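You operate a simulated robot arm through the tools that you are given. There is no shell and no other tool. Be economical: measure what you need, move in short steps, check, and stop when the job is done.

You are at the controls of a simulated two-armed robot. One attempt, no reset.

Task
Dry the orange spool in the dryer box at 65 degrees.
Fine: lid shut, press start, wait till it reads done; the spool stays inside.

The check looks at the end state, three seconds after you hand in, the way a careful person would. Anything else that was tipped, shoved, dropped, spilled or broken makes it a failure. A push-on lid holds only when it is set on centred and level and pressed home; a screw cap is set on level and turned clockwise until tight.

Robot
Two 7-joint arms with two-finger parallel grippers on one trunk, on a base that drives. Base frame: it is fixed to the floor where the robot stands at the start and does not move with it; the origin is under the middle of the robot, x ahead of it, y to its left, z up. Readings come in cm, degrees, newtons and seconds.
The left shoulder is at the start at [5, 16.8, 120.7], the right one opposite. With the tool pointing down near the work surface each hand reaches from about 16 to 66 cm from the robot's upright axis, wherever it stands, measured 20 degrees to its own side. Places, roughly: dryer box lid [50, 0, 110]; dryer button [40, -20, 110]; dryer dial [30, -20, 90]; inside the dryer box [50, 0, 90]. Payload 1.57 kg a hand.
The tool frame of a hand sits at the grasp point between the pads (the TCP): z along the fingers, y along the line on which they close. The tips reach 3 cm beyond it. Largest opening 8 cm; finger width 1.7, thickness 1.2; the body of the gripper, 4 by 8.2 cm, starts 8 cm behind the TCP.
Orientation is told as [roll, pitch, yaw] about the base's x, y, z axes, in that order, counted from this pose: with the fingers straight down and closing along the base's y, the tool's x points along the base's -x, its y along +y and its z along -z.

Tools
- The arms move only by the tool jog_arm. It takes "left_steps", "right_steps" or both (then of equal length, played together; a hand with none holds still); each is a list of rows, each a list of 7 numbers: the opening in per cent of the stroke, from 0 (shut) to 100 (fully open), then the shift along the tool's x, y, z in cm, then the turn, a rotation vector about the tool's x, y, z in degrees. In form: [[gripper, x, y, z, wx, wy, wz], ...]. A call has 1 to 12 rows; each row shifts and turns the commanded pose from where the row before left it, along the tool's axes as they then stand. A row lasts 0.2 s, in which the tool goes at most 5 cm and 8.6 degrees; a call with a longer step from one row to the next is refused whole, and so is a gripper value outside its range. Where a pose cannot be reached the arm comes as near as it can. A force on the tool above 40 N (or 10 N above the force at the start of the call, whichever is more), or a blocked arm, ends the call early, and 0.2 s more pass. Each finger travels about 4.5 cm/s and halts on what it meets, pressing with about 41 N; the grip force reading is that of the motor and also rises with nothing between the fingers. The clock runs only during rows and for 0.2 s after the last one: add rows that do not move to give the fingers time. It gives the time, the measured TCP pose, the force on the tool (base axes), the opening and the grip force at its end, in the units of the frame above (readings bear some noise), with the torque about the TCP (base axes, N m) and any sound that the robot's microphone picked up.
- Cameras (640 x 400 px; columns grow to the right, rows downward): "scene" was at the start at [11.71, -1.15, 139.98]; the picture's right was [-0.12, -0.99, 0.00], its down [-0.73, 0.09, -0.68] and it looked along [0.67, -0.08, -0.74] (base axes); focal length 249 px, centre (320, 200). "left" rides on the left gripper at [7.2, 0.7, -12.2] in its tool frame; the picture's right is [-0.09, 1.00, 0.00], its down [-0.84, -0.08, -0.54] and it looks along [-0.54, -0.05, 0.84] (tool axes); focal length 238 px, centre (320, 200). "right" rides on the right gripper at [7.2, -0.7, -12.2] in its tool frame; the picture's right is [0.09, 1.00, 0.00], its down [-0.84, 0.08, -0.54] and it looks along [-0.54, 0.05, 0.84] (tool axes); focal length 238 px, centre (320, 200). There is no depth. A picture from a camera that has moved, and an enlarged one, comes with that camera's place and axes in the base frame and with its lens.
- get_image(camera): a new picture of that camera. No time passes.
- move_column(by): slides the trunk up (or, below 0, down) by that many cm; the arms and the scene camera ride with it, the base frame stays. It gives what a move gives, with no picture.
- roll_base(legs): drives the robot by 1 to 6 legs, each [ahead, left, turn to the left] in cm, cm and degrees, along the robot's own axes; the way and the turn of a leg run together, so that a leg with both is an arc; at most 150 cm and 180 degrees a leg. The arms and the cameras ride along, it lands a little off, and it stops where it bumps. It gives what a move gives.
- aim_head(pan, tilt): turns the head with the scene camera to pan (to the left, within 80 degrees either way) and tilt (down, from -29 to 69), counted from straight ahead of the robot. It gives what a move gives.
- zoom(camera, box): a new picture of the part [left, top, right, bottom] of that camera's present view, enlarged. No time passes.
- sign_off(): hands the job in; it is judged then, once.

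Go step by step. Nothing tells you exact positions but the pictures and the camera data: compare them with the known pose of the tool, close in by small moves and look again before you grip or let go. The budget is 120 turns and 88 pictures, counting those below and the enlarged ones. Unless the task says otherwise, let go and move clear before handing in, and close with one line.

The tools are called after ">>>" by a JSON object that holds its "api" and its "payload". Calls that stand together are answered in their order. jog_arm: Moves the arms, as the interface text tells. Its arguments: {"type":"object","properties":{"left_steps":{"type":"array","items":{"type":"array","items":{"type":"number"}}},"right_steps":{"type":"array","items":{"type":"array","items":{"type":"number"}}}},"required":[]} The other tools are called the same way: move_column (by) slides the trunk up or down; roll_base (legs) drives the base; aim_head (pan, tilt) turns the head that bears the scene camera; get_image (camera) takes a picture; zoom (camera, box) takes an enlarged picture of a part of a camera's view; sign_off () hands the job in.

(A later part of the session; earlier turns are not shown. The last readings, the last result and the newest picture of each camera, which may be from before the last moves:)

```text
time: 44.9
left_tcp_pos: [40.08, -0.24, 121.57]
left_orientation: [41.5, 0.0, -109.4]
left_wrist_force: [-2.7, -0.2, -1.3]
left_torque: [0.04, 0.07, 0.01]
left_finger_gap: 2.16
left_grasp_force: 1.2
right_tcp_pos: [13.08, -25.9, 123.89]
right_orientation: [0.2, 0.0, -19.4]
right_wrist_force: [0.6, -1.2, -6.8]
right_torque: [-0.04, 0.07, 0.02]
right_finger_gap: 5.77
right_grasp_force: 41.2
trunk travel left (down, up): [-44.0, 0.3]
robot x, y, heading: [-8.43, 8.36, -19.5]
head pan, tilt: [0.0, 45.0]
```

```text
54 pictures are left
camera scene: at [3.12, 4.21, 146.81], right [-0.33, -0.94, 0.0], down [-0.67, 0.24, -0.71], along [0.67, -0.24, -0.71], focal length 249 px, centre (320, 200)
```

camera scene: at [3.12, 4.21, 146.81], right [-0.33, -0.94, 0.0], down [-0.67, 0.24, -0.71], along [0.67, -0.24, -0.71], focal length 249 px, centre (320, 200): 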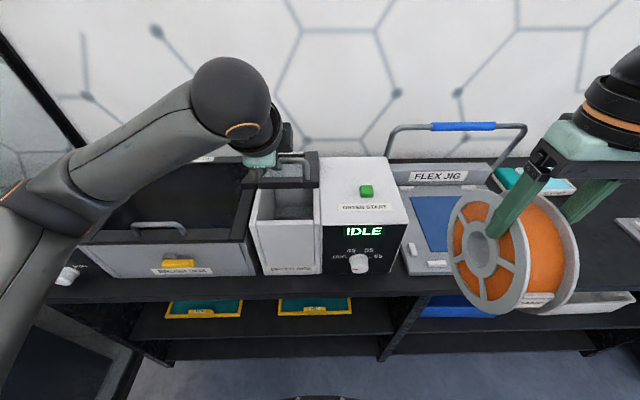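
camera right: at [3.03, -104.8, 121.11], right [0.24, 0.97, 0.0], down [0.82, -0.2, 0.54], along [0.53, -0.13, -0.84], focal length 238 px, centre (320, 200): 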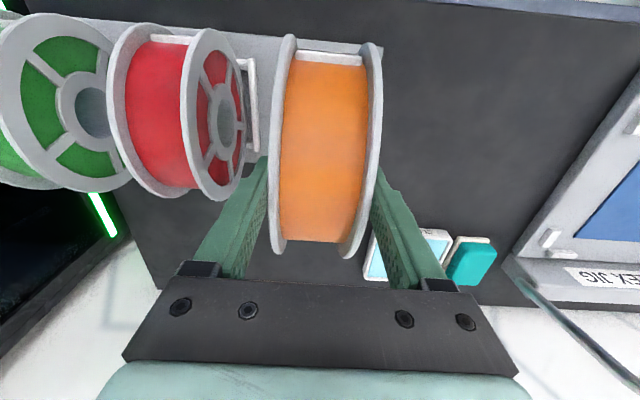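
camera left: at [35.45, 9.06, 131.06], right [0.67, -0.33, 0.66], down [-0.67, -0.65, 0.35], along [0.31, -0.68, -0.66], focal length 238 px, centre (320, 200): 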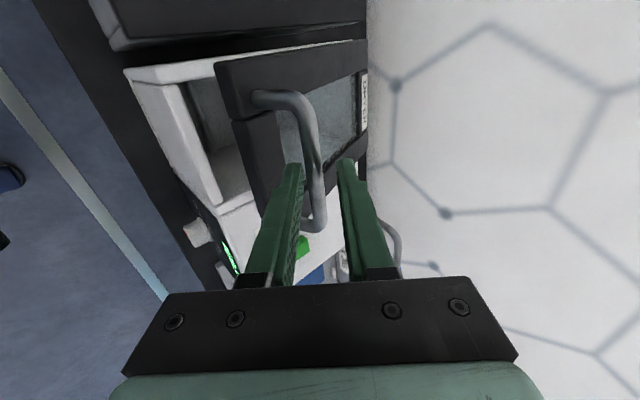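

The lid is opening along the arc as planned. I'll continue another 36°.

>>> {"api": "jog_arm", "payload": {"left_steps": [[24, 0, 1.474, -0.2, 4, 0, 0], [24, 0, 1.474, -0.2, 4, 0, 0], [24, 0, 1.474, -0.2, 4, 0, 0], [24, 0, 1.474, -0.2, 4, 0, 0], [24, 0, 1.474, -0.2, 4, 0, 0], [24, 0, 1.474, -0.2, 4, 0, 0], [24, 0, 1.474, -0.2, 4, 0, 0], [24, 0, 1.474, -0.2, 4, 0, 0], [24, 0, 1.474, -0.2, 4, 0, 0], [24, 0, 0, 0, 0, 0, 0]]}}

>>> {"api": "get_image", "payload": {"camera": "scene"}}

>>> {"api": "get_image", "payload": {"camera": "left"}}

```text
time: 47.1
left_tcp_pos: [49.79, -3.3, 128.22]
left_orientation: [5.6, 0.0, -109.4]
left_wrist_force: [0.4, -0.1, 0.0]
left_torque: [0.01, -0.01, 0.0]
left_finger_gap: 1.93
left_grasp_force: 0.0
left hand out of reach, approached as far as the arm can: row 9
right_tcp_pos: [13.03, -25.85, 124.0]
right_orientation: [0.1, -0.1, -19.4]
right_wrist_force: [0.0, -0.8, -6.8]
right_torque: [-0.01, 0.03, 0.01]
right_finger_gap: 5.79
right_grasp_force: 41.1
trunk travel left (down, up): [-44.0, 0.3]
robot x, y, heading: [-8.05, 8.25, -19.5]
head pan, tilt: [0.0, 45.0]
```

```text
53 pictures are left
camera scene: at [3.15, 4.23, 146.81], right [-0.33, -0.94, 0.0], down [-0.67, 0.24, -0.71], along [0.67, -0.24, -0.71], focal length 249 px, centre (320, 200)
```

scene: 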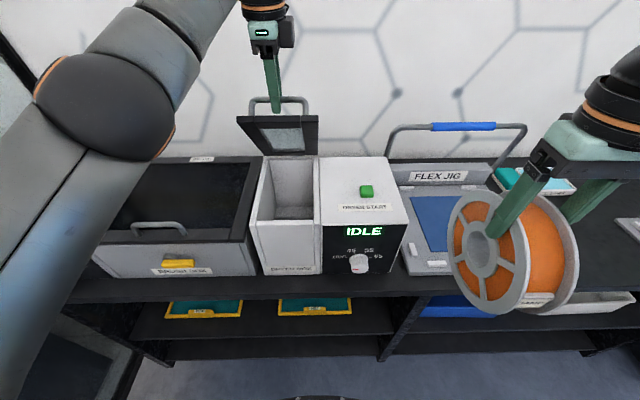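

```text
52 pictures are left
camera left: at [51.72, 3.61, 140.35], right [0.9, -0.42, 0.1], down [-0.4, -0.75, 0.53], along [-0.15, -0.52, -0.84], focal length 238 px, centre (320, 200)
```

left: 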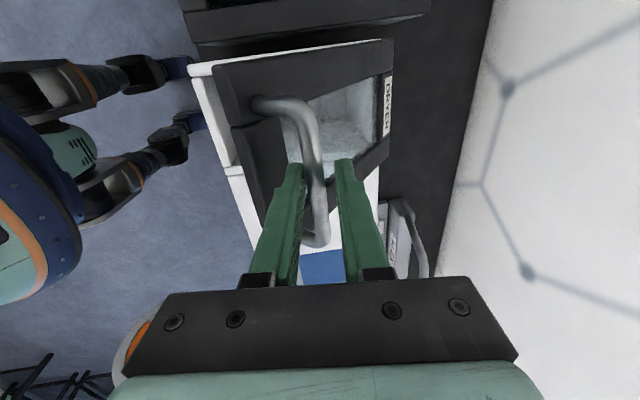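

The lid is about 60° open and the arm is near its limit. Driving the base 9 cm ahead will carry the caged handle past vertical at nearly constant height.

>>> {"api": "roll_base", "payload": {"legs": [[9, 0, 0]]}}

>>> {"api": "get_image", "payload": {"camera": "scene"}}

>>> {"api": "get_image", "payload": {"camera": "left"}}

```text
time: 48.2
left_tcp_pos: [58.18, -6.36, 128.11]
left_orientation: [5.6, -0.1, -109.5]
left_wrist_force: [0.8, -0.7, 0.5]
left_torque: [-0.01, 0.03, -0.03]
left_finger_gap: 1.91
left_grasp_force: 0.1
right_tcp_pos: [21.55, -28.94, 123.94]
right_orientation: [0.1, 0.0, -19.4]
right_wrist_force: [0.7, 0.6, -5.4]
right_torque: [0.01, 0.07, 0.01]
right_finger_gap: 5.83
right_grasp_force: 41.3
trunk travel left (down, up): [-44.0, 0.3]
robot x, y, heading: [0.07, 5.62, -19.3]
head pan, tilt: [0.0, 45.0]
```

```text
51 pictures are left
camera scene: at [11.61, 1.2, 146.8], right [-0.33, -0.94, 0.0], down [-0.67, 0.24, -0.71], along [0.67, -0.24, -0.71], focal length 249 px, centre (320, 200)
```

scene: 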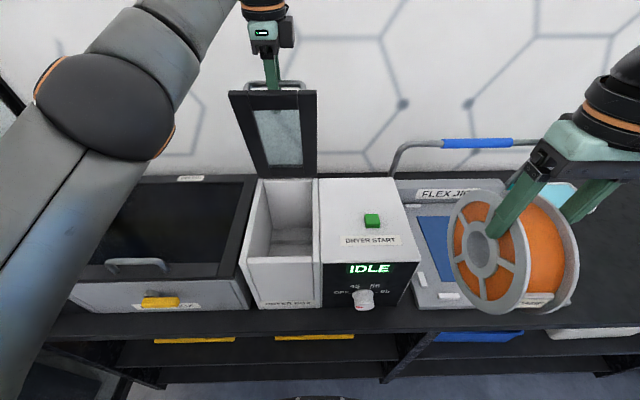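

```text
50 pictures are left
camera left: at [60.18, 0.58, 140.29], right [0.9, -0.42, 0.1], down [-0.4, -0.75, 0.53], along [-0.15, -0.52, -0.84], focal length 238 px, centre (320, 200)
```

left: 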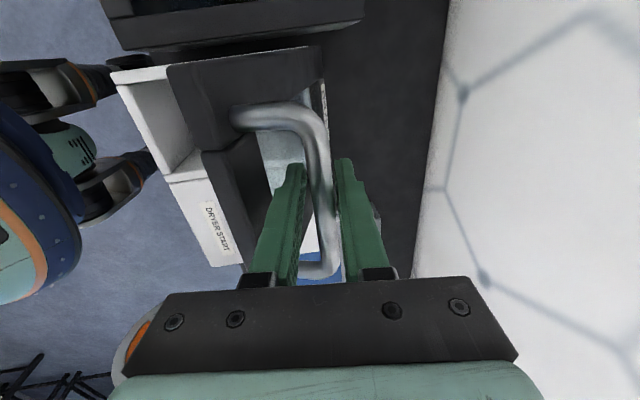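

The lid is at about 86°. I'll push the handle a few cm further back with the arm and see whether there's a stop beyond vertical.

>>> {"api": "jog_arm", "payload": {"left_steps": [[24, 0, 1.5, 0, 0, 0, 0], [24, 0, 1.5, 0.2, 0, 0, 0], [24, 0, 1.5, 0.3, 0, 0, 0], [24, 0, 0, 0, 0, 0, 0]]}}

>>> {"api": "get_image", "payload": {"camera": "left"}}

```text
time: 49.2
left_tcp_pos: [59.93, -4.94, 127.24]
left_orientation: [5.6, 0.0, -109.4]
left_wrist_force: [-0.3, 0.2, 0.0]
left_torque: [-0.01, -0.03, 0.0]
left_finger_gap: 1.93
left_grasp_force: 0.0
left hand out of reach, approached as far as the arm can: row 1, 2, 3
right_tcp_pos: [21.39, -28.88, 124.01]
right_orientation: [0.1, 0.0, -19.4]
right_wrist_force: [-0.3, -0.1, -6.3]
right_torque: [0.01, 0.06, -0.01]
right_finger_gap: 5.75
right_grasp_force: 41.1
trunk travel left (down, up): [-44.0, 0.3]
robot x, y, heading: [0.22, 5.81, -19.4]
head pan, tilt: [0.0, 45.0]
```

```text
49 pictures are left
camera left: at [61.88, 2.04, 139.28], right [0.9, -0.42, 0.1], down [-0.4, -0.75, 0.53], along [-0.15, -0.52, -0.84], focal length 238 px, centre (320, 200)
```

left: 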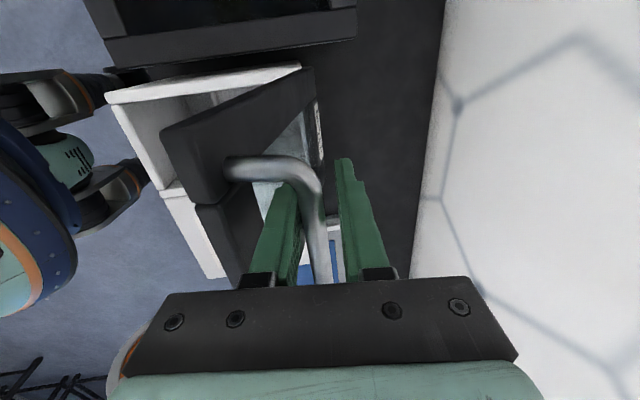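

>>> {"api": "roll_base", "payload": {"legs": [[3.5, 0, 0]]}}

>>> {"api": "get_image", "payload": {"camera": "scene"}}

>>> {"api": "get_image", "payload": {"camera": "left"}}

```text
time: 50.0
left_tcp_pos: [63.39, -6.22, 127.1]
left_orientation: [5.6, 0.0, -109.4]
left_wrist_force: [0.0, 0.0, 0.5]
left_torque: [0.01, 0.0, 0.03]
left_finger_gap: 1.91
left_grasp_force: 0.0
right_tcp_pos: [24.89, -30.09, 124.0]
right_orientation: [0.2, 0.0, -19.5]
right_wrist_force: [1.1, 1.0, -6.8]
right_torque: [0.02, 0.05, 0.01]
right_finger_gap: 5.79
right_grasp_force: 41.0
trunk travel left (down, up): [-44.0, 0.3]
robot x, y, heading: [3.21, 4.15, -19.6]
head pan, tilt: [0.0, 45.0]
```

```text
48 pictures are left
camera scene: at [14.94, 0.02, 146.8], right [-0.33, -0.94, 0.0], down [-0.67, 0.24, -0.71], along [0.67, -0.24, -0.71], focal length 249 px, centre (320, 200)
```

scene: 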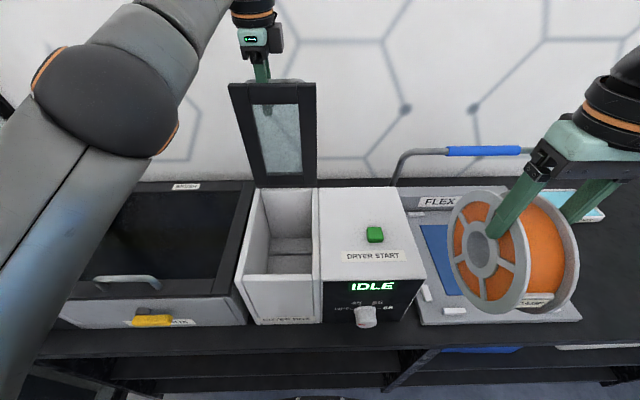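

```text
47 pictures are left
camera left: at [65.3, 0.84, 139.25], right [0.9, -0.42, 0.1], down [-0.4, -0.75, 0.53], along [-0.15, -0.52, -0.84], focal length 238 px, centre (320, 200)
```

left: 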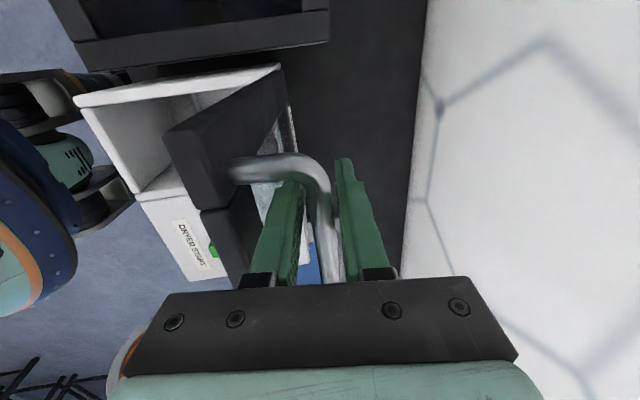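

The lid is just past vertical (about 92°). I'll tilt the hand so the fingers swing the handle a little further back, making it rest stably.

>>> {"api": "jog_arm", "payload": {"left_steps": [[24, 0, 1.2, 0, -6, 0, 0], [24, 0, 1.2, 0, -6, 0, 0], [24, 0, 1.2, 0, -6, 0, 0], [24, 0, 0, 0, 0, 0, 0]]}}

>>> {"api": "get_image", "payload": {"camera": "left"}}

>>> {"api": "get_image", "payload": {"camera": "scene"}}

```text
time: 51.0
left_tcp_pos: [66.45, -7.18, 127.85]
left_orientation: [23.7, -0.1, -109.3]
left_wrist_force: [-0.4, 0.6, -0.6]
left_torque: [-0.07, -0.05, 0.01]
left_finger_gap: 2.06
left_grasp_force: 1.0
right_tcp_pos: [24.83, -30.04, 124.04]
right_orientation: [0.0, -0.1, -19.5]
right_wrist_force: [1.1, 0.8, -7.1]
right_torque: [0.02, 0.02, -0.03]
right_finger_gap: 5.79
right_grasp_force: 40.8
trunk travel left (down, up): [-44.0, 0.3]
robot x, y, heading: [3.35, 4.5, -19.4]
head pan, tilt: [0.0, 45.0]
```

```text
46 pictures are left
camera left: at [64.98, 0.94, 139.27], right [0.83, -0.39, 0.4], down [-0.55, -0.69, 0.47], along [0.1, -0.61, -0.79], focal length 238 px, centre (320, 200)
```

left: 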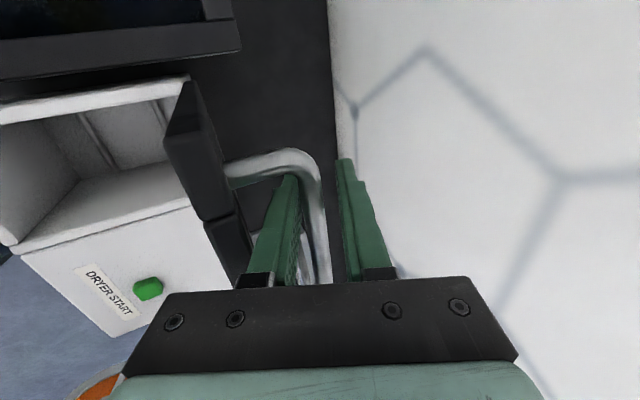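

```text
45 pictures are left
camera scene: at [14.84, 0.06, 146.81], right [-0.33, -0.94, 0.0], down [-0.67, 0.24, -0.71], along [0.67, -0.24, -0.71], focal length 249 px, centre (320, 200)
```

scene: 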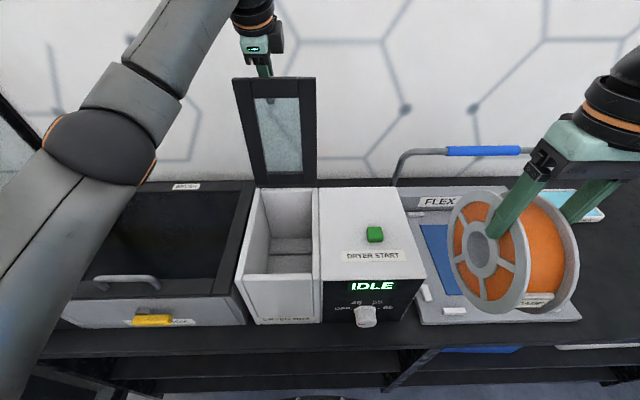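

The lid looks at its stop, about 100°. I'll open the fingers in place and check that it stays.

>>> {"api": "jog_arm", "payload": {"left_steps": [[60, 0, 0, 0, 0, 0, 0], [60, 0, 0, 0, 0, 0, 0], [60, 0, 0, 0, 0, 0, 0], [60, 0, 0, 0, 0, 0, 0]]}}

>>> {"api": "get_image", "payload": {"camera": "left"}}

```text
time: 52.0
left_tcp_pos: [66.45, -7.23, 127.78]
left_orientation: [23.6, 0.0, -109.3]
left_wrist_force: [1.1, -0.6, 1.8]
left_torque: [0.01, 0.14, 0.01]
left_finger_gap: 4.64
left_grasp_force: 0.1
right_tcp_pos: [24.81, -30.01, 123.96]
right_orientation: [0.0, -0.2, -19.5]
right_wrist_force: [-0.6, 0.0, -6.5]
right_torque: [0.02, 0.05, -0.01]
right_finger_gap: 5.78
right_grasp_force: 40.9
trunk travel left (down, up): [-44.0, 0.3]
robot x, y, heading: [3.27, 4.43, -19.3]
head pan, tilt: [0.0, 45.0]
```

```text
44 pictures are left
camera left: at [65.0, 0.92, 139.24], right [0.83, -0.39, 0.4], down [-0.55, -0.69, 0.47], along [0.1, -0.61, -0.79], focal length 238 px, centre (320, 200)
```

left: 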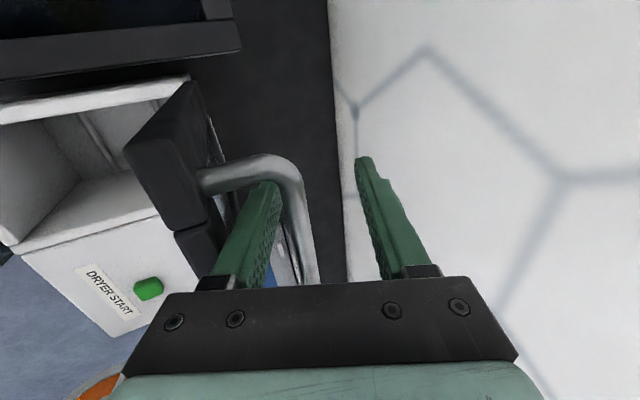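

Opening the inner finger nudged the lid forward slightly. I'll narrow the fingers again, push the bar back to the stop, then withdraw along the fingers.

>>> {"api": "jog_arm", "payload": {"left_steps": [[28, 0, 0, 0, 0, 0, 0], [28, 0, 0, 0, 0, 0, 0], [28, 0, 0, 0, 0, 0, 0], [28, 0, 1.5, 0, 0, 0, 0], [28, 0, 0.5, 0, 0, 0, 0], [28, 0, 0, 0, 0, 0, 0]]}}

>>> {"api": "get_image", "payload": {"camera": "left"}}

```text
time: 53.4
left_tcp_pos: [68.23, -7.98, 128.8]
left_orientation: [23.6, 0.0, -109.5]
left_wrist_force: [-0.6, 0.4, -0.6]
left_torque: [-0.04, 0.0, 0.0]
left_finger_gap: 2.43
left_grasp_force: 1.1
right_tcp_pos: [24.74, -30.15, 124.0]
right_orientation: [0.0, 0.0, -19.5]
right_wrist_force: [0.5, -0.2, -6.3]
right_torque: [-0.02, 0.03, -0.01]
right_finger_gap: 5.8
right_grasp_force: 40.9
trunk travel left (down, up): [-44.0, 0.3]
robot x, y, heading: [3.58, 4.5, -19.3]
head pan, tilt: [0.0, 45.0]
```

```text
43 pictures are left
camera left: at [66.72, 0.3, 140.12], right [0.83, -0.39, 0.4], down [-0.55, -0.69, 0.47], along [0.1, -0.61, -0.79], focal length 238 px, centre (320, 200)
```

left: 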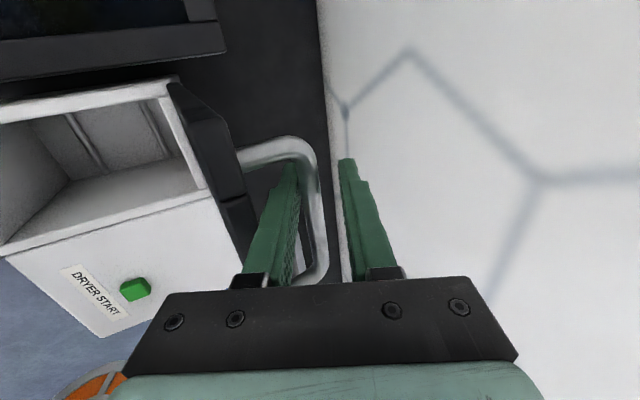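

>>> {"api": "jog_arm", "payload": {"left_steps": [[32, 0, 0, 0, 0, 0, 0], [32, 0, 0, -2, 0, 0, 0], [32, 0, 0, -2, 0, 0, 0], [32, 0, 0, -2, 0, 0, 0], [32, 0, 0, -2, 0, 0, 0], [32, 0, 0, 0, 0, 0, 0]]}}

>>> {"api": "get_image", "payload": {"camera": "left"}}

>>> {"api": "get_image", "payload": {"camera": "scene"}}

```text
time: 54.8
left_tcp_pos: [65.19, -6.93, 135.94]
left_orientation: [23.6, -0.2, -109.4]
left_wrist_force: [0.2, 0.6, 0.7]
left_torque: [0.01, -0.03, 0.0]
left_finger_gap: 2.54
left_grasp_force: 0.0
right_tcp_pos: [24.83, -29.94, 123.9]
right_orientation: [0.1, 0.0, -19.6]
right_wrist_force: [-0.5, 0.3, -6.3]
right_torque: [-0.01, 0.02, 0.04]
right_finger_gap: 5.77
right_grasp_force: 40.7
trunk travel left (down, up): [-44.0, 0.3]
robot x, y, heading: [3.42, 4.61, -19.6]
head pan, tilt: [0.0, 45.0]
```

```text
42 pictures are left
camera left: at [63.69, 1.39, 147.37], right [0.83, -0.39, 0.4], down [-0.55, -0.69, 0.47], along [0.1, -0.61, -0.79], focal length 238 px, centre (320, 200)
```

left: 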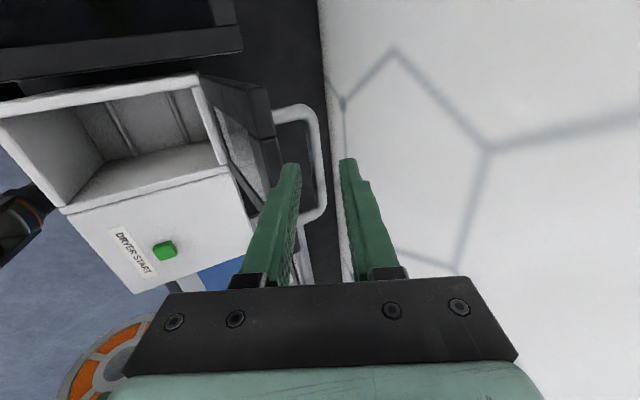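

```text
41 pictures are left
camera scene: at [14.89, 0.05, 146.81], right [-0.33, -0.94, 0.0], down [-0.67, 0.24, -0.71], along [0.67, -0.24, -0.71], focal length 249 px, centre (320, 200)
```

scene: 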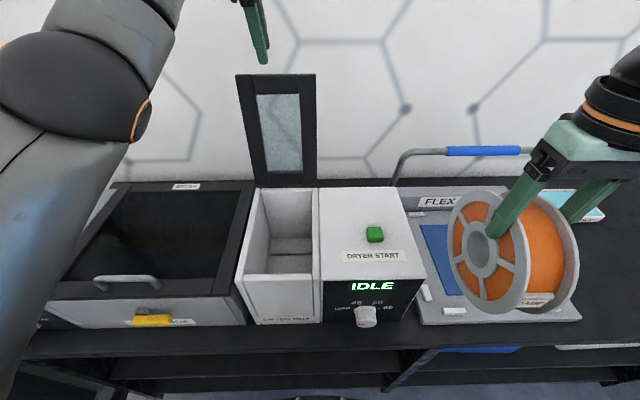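

The lid stays open by itself. I'll bring the left hand back and aside, and look into the box.

>>> {"api": "jog_arm", "payload": {"left_steps": [[32, 1.5, -2.3, -1, 0, 0, 0], [32, 1.5, -2.3, -1, 0, 0, 0], [32, 1.5, -2.3, -1, 0, 0, 0], [32, 1.5, -2.3, -1, 0, 0, 0], [32, 1.5, -2.3, -1, 0, 0, 0], [32, 1.5, -2.3, -1, 0, 0, 0], [32, 1.5, -2.3, -1, 0, 0, 0], [32, 1.5, -2.3, -1, 0, 0, 0], [32, 1.5, -2.3, -1, 0, 0, 0], [32, 0, 0, 0, 0, 0, 0]]}}

>>> {"api": "zoom", "payload": {"camera": "scene", "box": [220, 60, 440, 340]}}

```text
time: 57.0
left_tcp_pos: [48.4, 13.34, 135.88]
left_orientation: [23.5, 0.0, -109.4]
left_wrist_force: [-0.8, 1.1, -0.2]
left_torque: [0.02, -0.01, -0.02]
left_finger_gap: 2.57
left_grasp_force: 0.1
right_tcp_pos: [24.76, -30.08, 123.9]
right_orientation: [0.2, 0.0, -19.6]
right_wrist_force: [-0.4, -0.8, -6.0]
right_torque: [0.06, 0.0, 0.04]
right_finger_gap: 5.78
right_grasp_force: 40.7
trunk travel left (down, up): [-44.0, 0.3]
robot x, y, heading: [3.95, 4.29, -19.7]
head pan, tilt: [0.0, 45.0]
```

```text
1.43 times, centred on (330, 200) of scene
camera zoom: at [14.89, 0.0, 146.8], right [-0.33, -0.94, 0.0], down [-0.67, 0.24, -0.71], along [0.67, -0.24, -0.71], focal length 356 px, centre (306, 200)
```

zoom: 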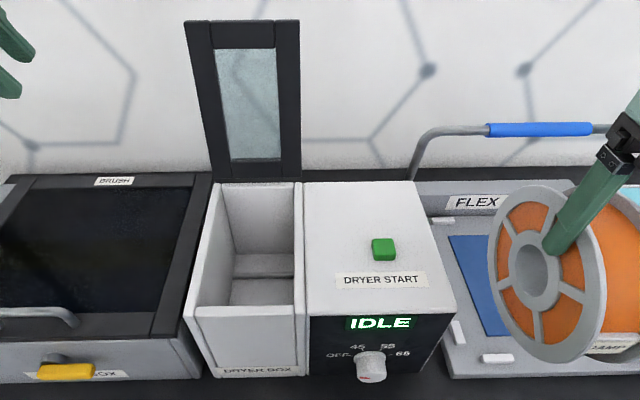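

>>> {"api": "zoom", "payload": {"camera": "scene", "box": [235, 180, 335, 280]}}

>>> {"api": "get_image", "payload": {"camera": "left"}}

```text
4.00 times, centred on (285, 230) of scene
camera zoom: at [14.89, 0.0, 146.8], right [-0.33, -0.94, 0.0], down [-0.67, 0.24, -0.71], along [0.67, -0.24, -0.71], focal length 996 px, centre (460, 80)
```

zoom: 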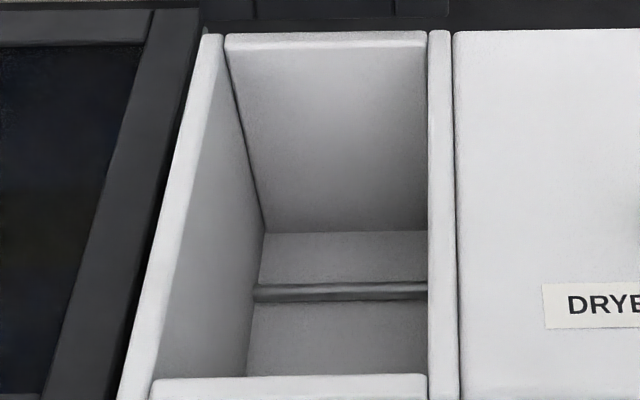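

```text
38 pictures are left
camera left: at [46.9, 21.63, 147.27], right [0.83, -0.39, 0.4], down [-0.55, -0.69, 0.47], along [0.1, -0.61, -0.79], focal length 238 px, centre (320, 200)
```

left: 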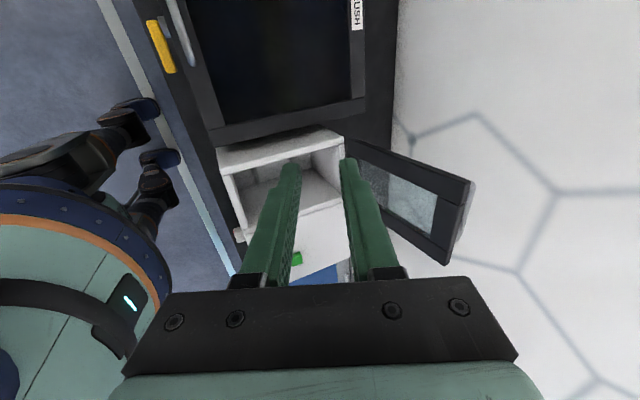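

The box interior spans u≈36–57, v≈6.4–18.2, with floor rails, and the spool should stand centred at u≈46, v≈12.3. I'll raise the spool and carry it above the box, over the control unit.

>>> {"api": "jog_arm", "payload": {"right_steps": [[0, 0, 0, -2, 0, 0, 0], [0, 0, 0, -2, 0, 0, 0], [0, 0, 3, 0, 0, 0, 0], [0, 0, 3, 0, 0, 0, 0], [0, 0, 3, 0, 0, 0, 0], [0, 0, 3, 0, 0, 0, 0], [0, 0, 3, 0, 0, 0, 0], [0, 0, 3, 0, 0, 0, 0], [0, 0, 3, 0, 0, 0, 0], [0, 0, 3, 0, 0, 0, 0], [0, 0, 3, 0, 0, 0, 0], [0, 0, 3, 0, 0, 0, 0]]}}

>>> {"api": "jog_arm", "payload": {"right_steps": [[0, -2, 1.2, 0, 0, 0, 0], [0, -2, 1.2, 0, 0, 0, 0], [0, -2, 0, 0, 0, 0, 0], [0, -2, 0, 0, 0, 0, 0], [0, -2, 0, 0, 0, 0, 0], [0, -2, 0, 0, 0, 0, 0], [0, 0, 0, 0, 0, 0, 0]]}}

>>> {"api": "get_image", "payload": {"camera": "scene"}}

>>> {"api": "get_image", "payload": {"camera": "right"}}

```text
time: 59.6
left_tcp_pos: [48.46, 13.35, 135.92]
left_orientation: [23.6, -0.1, -109.4]
left_wrist_force: [0.1, 0.5, 0.3]
left_torque: [-0.06, -0.01, -0.01]
left_finger_gap: 2.54
left_grasp_force: 0.0
right_tcp_pos: [29.35, -15.69, 127.37]
right_orientation: [0.1, -0.2, -19.4]
right_wrist_force: [0.4, 0.2, -5.8]
right_torque: [0.02, 0.03, 0.0]
right_finger_gap: 5.8
right_grasp_force: 40.7
right hand out of reach, approached as far as the arm can: row 8, 9, 10, 11, 12
trunk travel left (down, up): [-44.0, 0.3]
robot x, y, heading: [3.47, 4.3, -19.7]
head pan, tilt: [0.0, 45.0]
```

```text
time: 61.2
left_tcp_pos: [48.45, 13.41, 135.86]
left_orientation: [23.7, -0.1, -109.4]
left_wrist_force: [0.1, 0.3, 0.6]
left_torque: [0.0, 0.02, 0.01]
left_finger_gap: 2.56
left_grasp_force: 0.0
right_tcp_pos: [34.14, -19.24, 127.53]
right_orientation: [0.2, -0.1, -19.6]
right_wrist_force: [0.8, -0.8, -6.2]
right_torque: [-0.01, 0.06, 0.0]
right_finger_gap: 5.78
right_grasp_force: 40.7
right hand out of reach, approached as far as the arm can: row 1, 2, 3, 4, 5, 6
trunk travel left (down, up): [-44.0, 0.3]
robot x, y, heading: [3.78, 4.5, -19.6]
head pan, tilt: [0.0, 45.0]
```

```text
37 pictures are left
camera scene: at [14.85, 0.08, 146.81], right [-0.33, -0.94, 0.0], down [-0.67, 0.24, -0.71], along [0.67, -0.24, -0.71], focal length 249 px, centre (320, 200)
```

scene: 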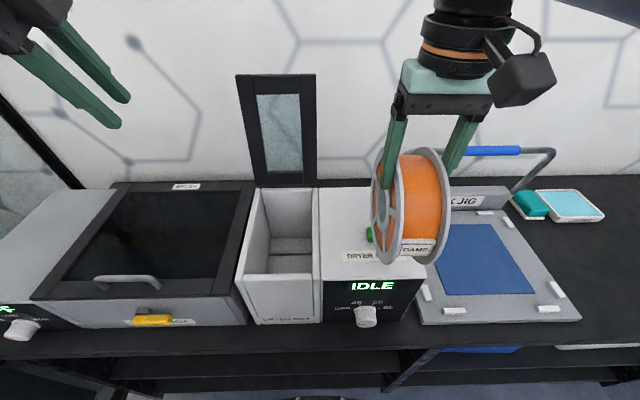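

```text
36 pictures are left
camera right: at [27.2, -17.52, 139.75], right [0.25, 0.97, 0.0], down [0.81, -0.21, 0.54], along [0.53, -0.13, -0.84], focal length 238 px, centre (320, 200)
```

right: 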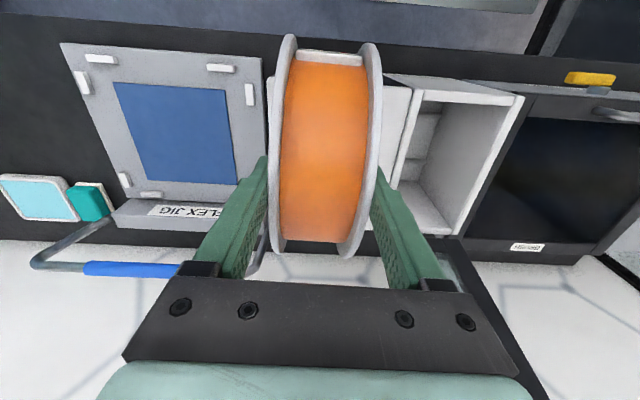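

The right arm can't reach that far across, so I'll drive the base 19 cm left with the spool held above everything.

>>> {"api": "roll_base", "payload": {"legs": [[0, 19, 0]]}}

>>> {"api": "jog_arm", "payload": {"right_steps": [[0, 0, 0, 0, 0, 0, 0], [0, 0, 0, 0, 0, 0, 0]]}}

>>> {"api": "get_image", "payload": {"camera": "right"}}

```text
time: 62.8
left_tcp_pos: [54.65, 31.13, 135.86]
left_orientation: [23.6, -0.1, -109.4]
left_wrist_force: [0.5, -0.4, -0.5]
left_torque: [-0.01, 0.0, -0.02]
left_finger_gap: 2.54
left_grasp_force: 0.1
right_tcp_pos: [40.43, -1.49, 127.59]
right_orientation: [0.2, -0.1, -19.6]
right_wrist_force: [0.2, 0.3, -6.4]
right_torque: [0.0, 0.08, -0.03]
right_finger_gap: 5.75
right_grasp_force: 40.9
trunk travel left (down, up): [-44.0, 0.3]
robot x, y, heading: [9.79, 21.84, -19.6]
head pan, tilt: [0.0, 45.0]
```

```text
time: 63.4
left_tcp_pos: [54.85, 31.15, 135.87]
left_orientation: [23.7, -0.1, -109.3]
left_wrist_force: [0.1, -0.4, 0.1]
left_torque: [0.01, -0.04, -0.01]
left_finger_gap: 2.57
left_grasp_force: 0.2
right_tcp_pos: [40.39, -1.56, 127.64]
right_orientation: [0.2, -0.1, -19.5]
right_wrist_force: [-0.4, -0.4, -5.9]
right_torque: [0.01, 0.05, -0.02]
right_finger_gap: 5.78
right_grasp_force: 41.0
trunk travel left (down, up): [-44.0, 0.3]
robot x, y, heading: [9.59, 22.05, -19.6]
head pan, tilt: [0.0, 45.0]
```

```text
35 pictures are left
camera right: at [33.47, 0.18, 139.73], right [0.25, 0.97, 0.0], down [0.81, -0.21, 0.54], along [0.53, -0.13, -0.84], focal length 238 px, centre (320, 200)
```

right: 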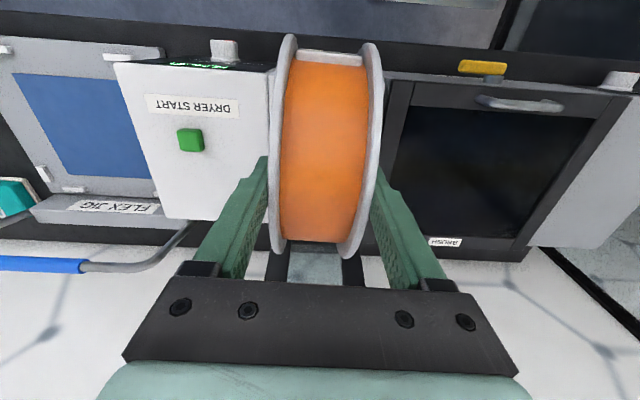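

Sideways alignment is good (v≈12.1). I'll move forward 7.4 cm over the box centre and check.

>>> {"api": "jog_arm", "payload": {"right_steps": [[0, -2, 0.1, 0, 0, 0, 0], [0, -2, 0.1, 0, 0, 0, 0], [0, -2, 0, 0, 0, 0, 0], [0, -1.4, 0, 0, 0, 0, 0], [0, 0, 0, 0, 0, 0, 0]]}}

>>> {"api": "get_image", "payload": {"camera": "right"}}

>>> {"api": "aim_head", "payload": {"pan": -14, "tilt": 45}}

>>> {"api": "get_image", "payload": {"camera": "scene"}}

```text
time: 64.6
left_tcp_pos: [54.72, 31.1, 135.9]
left_orientation: [23.7, 0.0, -109.3]
left_wrist_force: [-0.1, 0.1, 0.2]
left_torque: [0.02, -0.01, 0.0]
left_finger_gap: 2.54
left_grasp_force: 0.0
right_tcp_pos: [43.36, -4.42, 127.6]
right_orientation: [0.3, -0.3, -19.8]
right_wrist_force: [0.3, 0.0, -6.4]
right_torque: [0.02, 0.04, 0.03]
right_finger_gap: 5.8
right_grasp_force: 41.3
right hand out of reach, approached as far as the arm can: row 1, 2, 3, 4
trunk travel left (down, up): [-44.0, 0.3]
robot x, y, heading: [9.82, 22.09, -19.4]
head pan, tilt: [0.0, 45.0]
```

```text
34 pictures are left
camera right: at [36.41, -2.73, 139.71], right [0.25, 0.97, 0.01], down [0.81, -0.21, 0.54], along [0.53, -0.13, -0.84], focal length 238 px, centre (320, 200)
```

right: 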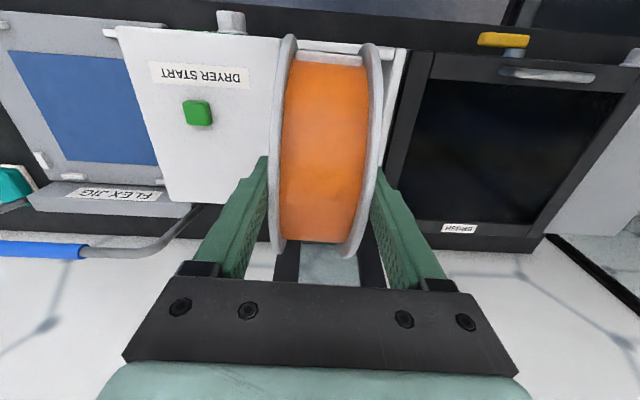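

```text
time: 65.3
left_tcp_pos: [54.65, 31.2, 135.87]
left_orientation: [23.5, 0.0, -109.4]
left_wrist_force: [0.3, -0.7, 0.5]
left_torque: [0.0, 0.01, -0.01]
left_finger_gap: 2.55
left_grasp_force: 0.0
right_tcp_pos: [43.32, -4.38, 127.63]
right_orientation: [0.3, -0.2, -19.6]
right_wrist_force: [-0.6, -0.4, -5.6]
right_torque: [0.03, 0.06, -0.03]
right_finger_gap: 5.77
right_grasp_force: 40.9
trunk travel left (down, up): [-44.0, 0.3]
robot x, y, heading: [9.99, 22.11, -19.6]
head pan, tilt: [-14.0, 45.0]
```

```text
33 pictures are left
camera scene: at [20.25, 15.98, 146.81], right [-0.55, -0.83, 0.0], down [-0.59, 0.39, -0.71], along [0.59, -0.39, -0.71], focal length 249 px, centre (320, 200)
```

scene: 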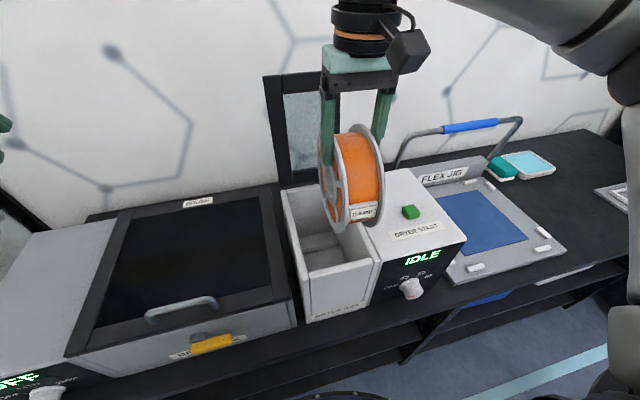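

The arm is at its reach limit at this height (u≈42.3, v≈10.4). I'll lower the hand 3.5 cm (spool still above the rim) to gain reach and correct.

>>> {"api": "jog_arm", "payload": {"right_steps": [[0, 0, 0, 1.5, 0, 0, 0], [0, 0, 0, 2, 0, 0, 0], [0, 0, 0.9, 0, 0, 0, 0], [0, 0, 1, 0, 0, 0, 0], [0, 0, 0, 0, 0, 0, 0]]}}

```text
time: 66.5
left_tcp_pos: [54.74, 31.18, 135.88]
left_orientation: [23.6, 0.0, -109.4]
left_wrist_force: [0.7, 0.9, 0.8]
left_torque: [0.03, 0.01, -0.01]
left_finger_gap: 2.56
left_grasp_force: 0.0
right_tcp_pos: [43.69, -3.52, 124.18]
right_orientation: [0.3, -0.1, -19.8]
right_wrist_force: [0.0, -0.1, -6.1]
right_torque: [0.03, 0.04, 0.01]
right_finger_gap: 5.79
right_grasp_force: 41.3
right hand out of reach, approached as far as the arm can: row 4
trunk travel left (down, up): [-44.0, 0.3]
robot x, y, heading: [9.82, 22.0, -19.5]
head pan, tilt: [-14.0, 45.0]
```

>>> {"api": "jog_arm", "payload": {"right_steps": [[0, 0, -2.5, 0, 0, 0, 0], [0, 0, -2.5, 0, 0, 0, 0], [0, 0, 0, 0, 0, 0, 0]]}}

>>> {"api": "roll_base", "payload": {"legs": [[0, 6.5, 0]]}}

>>> {"api": "jog_arm", "payload": {"right_steps": [[0, -1.5, 0, 0, 0, 0, 0], [0, -1.5, 0, 0, 0, 0, 0], [0, 0, 0, 0, 0, 0, 0]]}}

```text
time: 67.3
left_tcp_pos: [54.74, 31.23, 135.94]
left_orientation: [23.6, -0.1, -109.4]
left_wrist_force: [0.5, -0.1, -0.3]
left_torque: [-0.01, 0.02, 0.01]
left_finger_gap: 2.55
left_grasp_force: 0.2
right_tcp_pos: [42.04, -8.3, 124.06]
right_orientation: [0.2, -0.1, -19.5]
right_wrist_force: [-1.2, -0.2, -6.8]
right_torque: [-0.01, 0.06, 0.03]
right_finger_gap: 5.79
right_grasp_force: 40.8
trunk travel left (down, up): [-44.0, 0.3]
robot x, y, heading: [9.57, 22.06, -19.6]
head pan, tilt: [-14.0, 45.0]
```

```text
time: 68.3
left_tcp_pos: [57.0, 37.38, 135.89]
left_orientation: [23.6, -0.1, -109.5]
left_wrist_force: [0.4, 0.4, 0.3]
left_torque: [-0.03, 0.01, 0.01]
left_finger_gap: 2.54
left_grasp_force: 0.0
right_tcp_pos: [44.13, -2.13, 124.13]
right_orientation: [0.1, 0.0, -19.7]
right_wrist_force: [0.1, 1.0, -5.6]
right_torque: [0.01, 0.06, -0.01]
right_finger_gap: 5.8
right_grasp_force: 40.8
trunk travel left (down, up): [-44.0, 0.3]
robot x, y, heading: [11.71, 28.25, -19.8]
head pan, tilt: [-14.0, 45.0]
```

```text
time: 69.1
left_tcp_pos: [56.73, 37.11, 135.92]
left_orientation: [23.6, -0.1, -109.5]
left_wrist_force: [0.0, -0.2, -1.1]
left_torque: [-0.03, 0.02, -0.02]
left_finger_gap: 2.58
left_grasp_force: 0.0
right_tcp_pos: [46.89, -3.34, 124.18]
right_orientation: [0.3, -0.1, -19.6]
right_wrist_force: [-0.7, -1.1, -6.2]
right_torque: [0.0, 0.04, -0.03]
right_finger_gap: 5.78
right_grasp_force: 40.9
trunk travel left (down, up): [-44.0, 0.3]
robot x, y, heading: [12.23, 27.75, -19.8]
head pan, tilt: [-14.0, 45.0]
```

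Now at u≈45.3, v≈12.6. A fine adjustment, then pictures before lowering.

>>> {"api": "jog_arm", "payload": {"right_steps": [[0, -0.6, -0.3, 0, 0, 0, 0], [0, 0, 0, 0, 0, 0, 0]]}}

>>> {"api": "get_image", "payload": {"camera": "scene"}}

>>> {"api": "get_image", "payload": {"camera": "right"}}

```text
time: 69.7
left_tcp_pos: [56.87, 37.19, 135.92]
left_orientation: [23.6, 0.1, -109.5]
left_wrist_force: [0.7, -0.2, -0.2]
left_torque: [0.0, 0.03, -0.02]
left_finger_gap: 2.58
left_grasp_force: 0.1
right_tcp_pos: [47.46, -3.63, 124.09]
right_orientation: [0.3, -0.1, -19.8]
right_wrist_force: [0.1, 0.5, -6.3]
right_torque: [0.01, 0.04, 0.02]
right_finger_gap: 5.79
right_grasp_force: 41.4
trunk travel left (down, up): [-44.0, 0.3]
robot x, y, heading: [12.0, 28.08, -19.7]
head pan, tilt: [-14.0, 45.0]
```

```text
32 pictures are left
camera scene: at [22.41, 22.09, 146.81], right [-0.55, -0.83, 0.0], down [-0.59, 0.39, -0.71], along [0.59, -0.39, -0.71], focal length 249 px, centre (320, 200)
```

scene: 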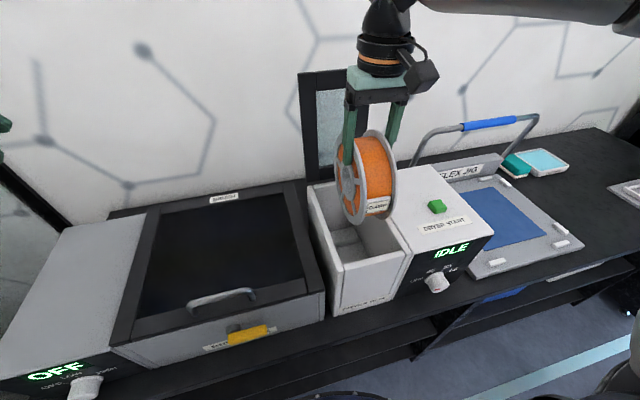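

```text
31 pictures are left
camera right: at [40.48, -2.0, 136.25], right [0.25, 0.97, 0.0], down [0.81, -0.21, 0.54], along [0.53, -0.13, -0.84], focal length 238 px, centre (320, 200)
```

right: 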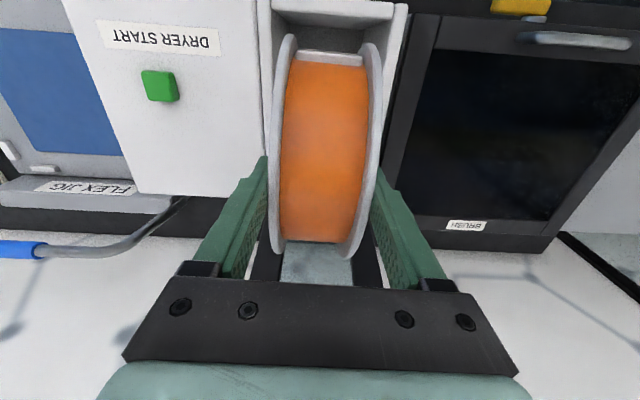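

Alignment with the box opening is confirmed (centre v≈12.5). I'll lower with the trunk first, then finish with the arm.

>>> {"api": "move_column", "payload": {"by": -12}}

>>> {"api": "get_image", "payload": {"camera": "right"}}

>>> {"api": "get_image", "payload": {"camera": "scene"}}

```text
time: 71.2
left_tcp_pos: [56.77, 37.29, 123.87]
left_orientation: [23.7, 0.0, -109.5]
left_wrist_force: [-0.7, 0.0, -0.2]
left_torque: [-0.02, 0.02, 0.01]
left_finger_gap: 2.56
left_grasp_force: 0.0
right_tcp_pos: [47.42, -3.76, 112.06]
right_orientation: [0.2, -0.2, -19.8]
right_wrist_force: [0.5, 0.3, -6.2]
right_torque: [-0.01, 0.06, -0.03]
right_finger_gap: 5.78
right_grasp_force: 41.4
trunk travel left (down, up): [-32.0, 12.3]
robot x, y, heading: [11.77, 27.94, -19.5]
head pan, tilt: [-14.0, 45.0]
```

```text
30 pictures are left
camera right: at [40.46, -1.99, 124.26], right [0.25, 0.97, 0.0], down [0.81, -0.21, 0.54], along [0.53, -0.13, -0.84], focal length 238 px, centre (320, 200)
```

right: 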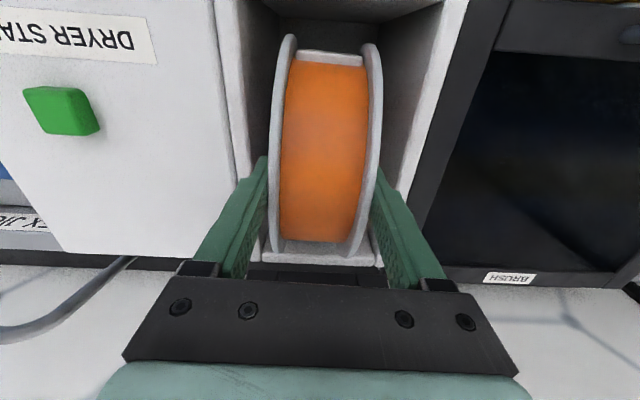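

```text
29 pictures are left
camera scene: at [22.4, 22.09, 134.82], right [-0.55, -0.83, 0.0], down [-0.59, 0.39, -0.71], along [0.59, -0.39, -0.71], focal length 249 px, centre (320, 200)
```

scene: 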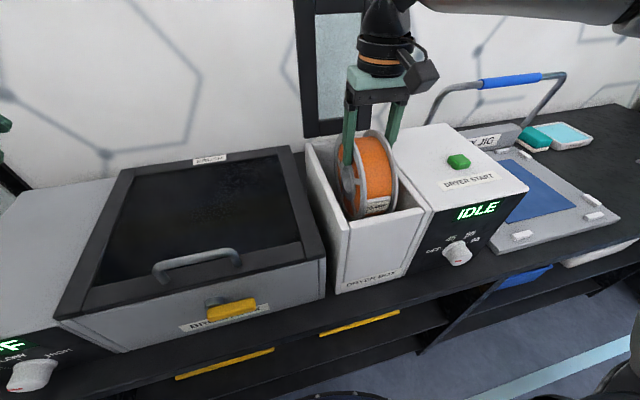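

>>> {"api": "jog_arm", "payload": {"right_steps": [[0, 0, 0, 1.5, 0, 0, 0], [0, 0, 0, 1.5, 0, 0, 0], [0, 0, 0, 1.5, 0, 0, 0], [0, 0, 0, 1.5, 0, 0, 0], [0, 0, 0, 1, 0, 0, 0], [0, 0, 0, 0.7, 0, 0, 0], [0, 0, 0, 0, 0, 0, 0]]}}

>>> {"api": "jog_arm", "payload": {"right_steps": [[0, 0, 0, 0.5, 0, 0, 0], [0, 0, 0, 0.5, 0, 0, 0], [0, 0, 0, 0.4, 0, 0, 0]]}}

```text
time: 72.8
left_tcp_pos: [56.81, 37.31, 123.93]
left_orientation: [23.6, -0.1, -109.5]
left_wrist_force: [0.4, 0.4, -0.5]
left_torque: [-0.01, 0.01, -0.03]
left_finger_gap: 2.54
left_grasp_force: 0.0
right_tcp_pos: [47.41, -3.65, 104.43]
right_orientation: [0.2, -0.1, -19.6]
right_wrist_force: [-0.2, -0.1, -5.9]
right_torque: [0.04, 0.06, 0.01]
right_finger_gap: 5.78
right_grasp_force: 41.1
trunk travel left (down, up): [-32.0, 12.3]
robot x, y, heading: [12.19, 28.39, -19.4]
head pan, tilt: [-14.0, 45.0]
```

```text
time: 73.8
left_tcp_pos: [56.58, 37.29, 124.07]
left_orientation: [23.8, -0.1, -109.4]
left_wrist_force: [-0.2, 0.6, -0.1]
left_torque: [0.02, -0.01, 0.04]
left_finger_gap: 2.59
left_grasp_force: 0.1
right_tcp_pos: [47.24, -3.62, 103.72]
right_orientation: [0.2, -0.7, -19.7]
right_wrist_force: [-9.2, 1.1, 19.5]
right_torque: [-0.15, 1.32, -0.13]
right_finger_gap: 5.8
right_grasp_force: 40.7
trunk travel left (down, up): [-32.0, 12.3]
robot x, y, heading: [11.61, 28.35, -19.6]
head pan, tilt: [-14.0, 45.0]
stopped in row 3 (right hand): the force on the tool passed its limit (the readings are from after the stop); the commanded pose is now the measured one
```

Contact came mostly from the rear rail, so the spool is slightly too far back. I'll lift a little, shift 0.8 cm towards me, and lower again.

>>> {"api": "jog_arm", "payload": {"right_steps": [[0, 0, 0, -0.7, 0, 0, 0], [0, 0.8, 0, 0, 0, 0, 0], [0, 0, 0, 0, 0, 0, 0]]}}

>>> {"api": "jog_arm", "payload": {"right_steps": [[0, 0, 0, 0.4, 0, 0, 0], [0, 0, 0, 0.4, 0, 0, 0], [0, 0, 0, 0.3, 0, 0, 0], [0, 0, 0, 0.3, 0, 0, 0], [0, 0, 0, 0.3, 0, 0, 0]]}}

>>> {"api": "get_image", "payload": {"camera": "right"}}

```text
time: 74.6
left_tcp_pos: [56.86, 37.19, 123.87]
left_orientation: [23.6, 0.0, -109.6]
left_wrist_force: [-0.7, -0.7, -0.2]
left_torque: [0.04, 0.01, 0.03]
left_finger_gap: 2.55
left_grasp_force: 0.0
right_tcp_pos: [46.79, -3.54, 104.03]
right_orientation: [0.2, -0.6, -19.7]
right_wrist_force: [-0.7, -0.2, -6.5]
right_torque: [0.02, 0.02, 0.01]
right_finger_gap: 5.76
right_grasp_force: 41.0
trunk travel left (down, up): [-32.0, 12.3]
robot x, y, heading: [11.89, 28.21, -19.7]
head pan, tilt: [-14.0, 45.0]
```

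```text
time: 75.4
left_tcp_pos: [56.7, 37.24, 123.78]
left_orientation: [23.7, -0.1, -109.6]
left_wrist_force: [0.1, 0.9, -1.4]
left_torque: [-0.02, 0.0, 0.03]
left_finger_gap: 2.55
left_grasp_force: 0.1
right_tcp_pos: [46.68, -3.42, 103.6]
right_orientation: [0.2, -0.9, -20.0]
right_wrist_force: [-10.3, -0.5, 20.6]
right_torque: [0.06, 1.21, 0.03]
right_finger_gap: 5.77
right_grasp_force: 41.3
trunk travel left (down, up): [-32.0, 12.3]
robot x, y, heading: [11.99, 28.18, -19.8]
head pan, tilt: [-14.0, 45.0]
stopped in row 4 (right hand): the force on the tool passed its limit (the readings are from after the stop); the commanded pose is now the measured one
```

```text
28 pictures are left
camera right: at [39.56, -1.68, 115.73], right [0.25, 0.97, 0.0], down [0.8, -0.21, 0.56], along [0.54, -0.14, -0.83], focal length 238 px, centre (320, 200)
```

right: 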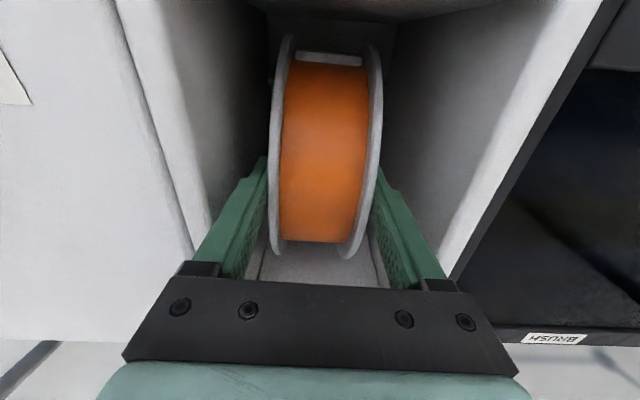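

The forces say the spool's lowest point rests on the floor, directly below the hand. I'll relax the press, open the fingers moderately and withdraw straight up a little.

>>> {"api": "jog_arm", "payload": {"right_steps": [[0, 0, 0, -0.2, 0, 0, 0], [0, 0, 0, 0, 0, 0, 0]]}}

>>> {"api": "jog_arm", "payload": {"right_steps": [[80, 0, 0, 0, 0, 0, 0], [88, 0, 0, 0, 0, 0, 0], [88, 0, 0, 0, 0, 0, 0], [88, 0, 0, 0, 0, 0, 0]]}}

>>> {"api": "get_image", "payload": {"camera": "right"}}

```text
time: 76.0
left_tcp_pos: [56.68, 37.25, 123.96]
left_orientation: [23.8, 0.0, -109.5]
left_wrist_force: [0.9, -0.1, -0.3]
left_torque: [0.0, 0.02, -0.02]
left_finger_gap: 2.57
left_grasp_force: 0.1
right_tcp_pos: [46.61, -3.46, 103.65]
right_orientation: [0.2, -1.0, -19.8]
right_wrist_force: [-5.7, 0.8, 13.0]
right_torque: [-0.05, 1.03, -0.05]
right_finger_gap: 5.78
right_grasp_force: 41.0
trunk travel left (down, up): [-32.0, 12.3]
robot x, y, heading: [12.19, 28.2, -19.6]
head pan, tilt: [-14.0, 45.0]
```

```text
time: 77.0
left_tcp_pos: [56.85, 37.26, 123.91]
left_orientation: [23.7, 0.0, -109.5]
left_wrist_force: [0.8, 0.2, 0.1]
left_torque: [-0.01, 0.0, -0.03]
left_finger_gap: 2.56
left_grasp_force: 0.0
right_tcp_pos: [46.91, -3.58, 103.67]
right_orientation: [0.2, -1.0, -19.8]
right_wrist_force: [-0.6, -0.1, 0.2]
right_torque: [0.01, 0.02, -0.02]
right_finger_gap: 7.06
right_grasp_force: 0.0
trunk travel left (down, up): [-32.0, 12.3]
robot x, y, heading: [11.85, 28.26, -19.5]
head pan, tilt: [-14.0, 45.0]
```

```text
27 pictures are left
camera right: at [39.76, -1.77, 115.66], right [0.25, 0.97, 0.0], down [0.8, -0.21, 0.56], along [0.54, -0.14, -0.83], focal length 238 px, centre (320, 200)
```

right: 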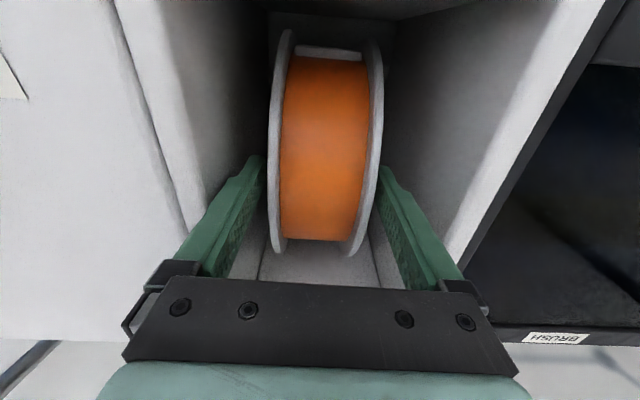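

Released, and the spool stands by itself. I'll withdraw straight up and look inside.

>>> {"api": "jog_arm", "payload": {"right_steps": [[88, 0, 0, -1, 0, 0, 0], [88, 0, 0, -2, 0, 0, 0], [88, 0, 0, -3, 0, 0, 0], [88, 0, 0, -3, 0, 0, 0], [88, 0, 0, -3, 0, 0, 0], [88, 0, 0, 0, 0, 0, 0]]}}

>>> {"api": "move_column", "payload": {"by": 12}}

>>> {"api": "get_image", "payload": {"camera": "right"}}

>>> {"api": "zoom", "payload": {"camera": "scene", "box": [260, 120, 520, 310]}}

```text
time: 78.4
left_tcp_pos: [56.8, 37.18, 123.92]
left_orientation: [23.7, 0.0, -109.5]
left_wrist_force: [-0.9, 0.6, -0.5]
left_torque: [0.02, 0.04, 0.05]
left_finger_gap: 2.56
left_grasp_force: 0.0
right_tcp_pos: [46.75, -3.66, 115.51]
right_orientation: [0.2, -0.9, -19.8]
right_wrist_force: [0.5, 0.4, 0.2]
right_torque: [-0.01, 0.0, -0.01]
right_finger_gap: 7.02
right_grasp_force: 0.1
trunk travel left (down, up): [-32.0, 12.3]
robot x, y, heading: [11.74, 27.93, -19.3]
head pan, tilt: [-14.0, 45.0]
```

```text
time: 79.9
left_tcp_pos: [56.78, 37.12, 136.03]
left_orientation: [23.7, 0.0, -109.5]
left_wrist_force: [0.6, -0.4, -0.4]
left_torque: [-0.01, 0.04, 0.03]
left_finger_gap: 2.54
left_grasp_force: 0.0
right_tcp_pos: [46.81, -3.63, 127.63]
right_orientation: [0.3, -1.0, -19.8]
right_wrist_force: [0.8, -0.3, -0.2]
right_torque: [0.0, -0.01, 0.0]
right_finger_gap: 7.03
right_grasp_force: 0.1
trunk travel left (down, up): [-44.0, 0.3]
robot x, y, heading: [11.56, 27.76, -19.6]
head pan, tilt: [-14.0, 45.0]
```

```text
26 pictures are left
camera right: at [39.64, -1.78, 139.6], right [0.25, 0.97, 0.0], down [0.8, -0.21, 0.56], along [0.54, -0.14, -0.83], focal length 238 px, centre (320, 200)
```

right: 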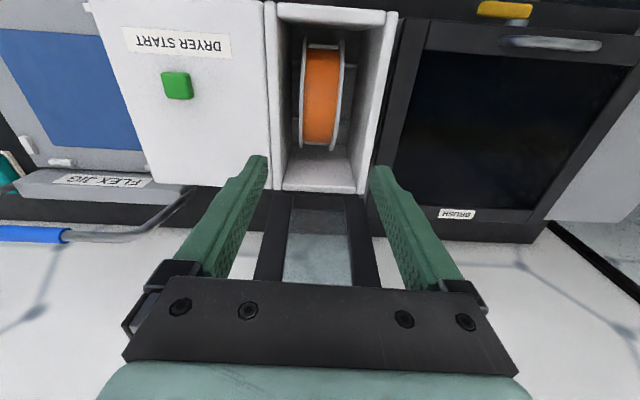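

```text
2.11 times, centred on (390, 215) of scene
camera zoom: at [22.35, 22.09, 146.81], right [-0.55, -0.83, 0.0], down [-0.59, 0.39, -0.71], along [0.59, -0.39, -0.71], focal length 524 px, centre (173, 168)
```

zoom: 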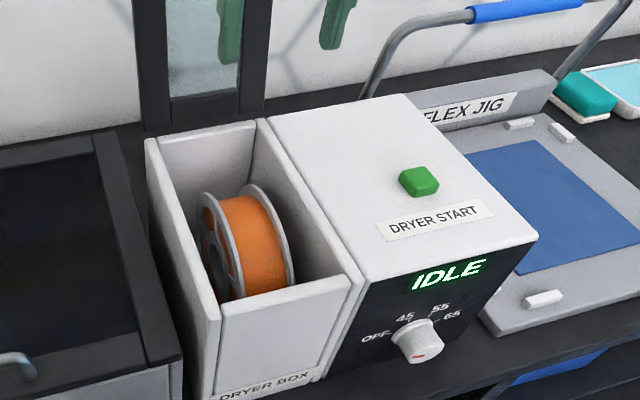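

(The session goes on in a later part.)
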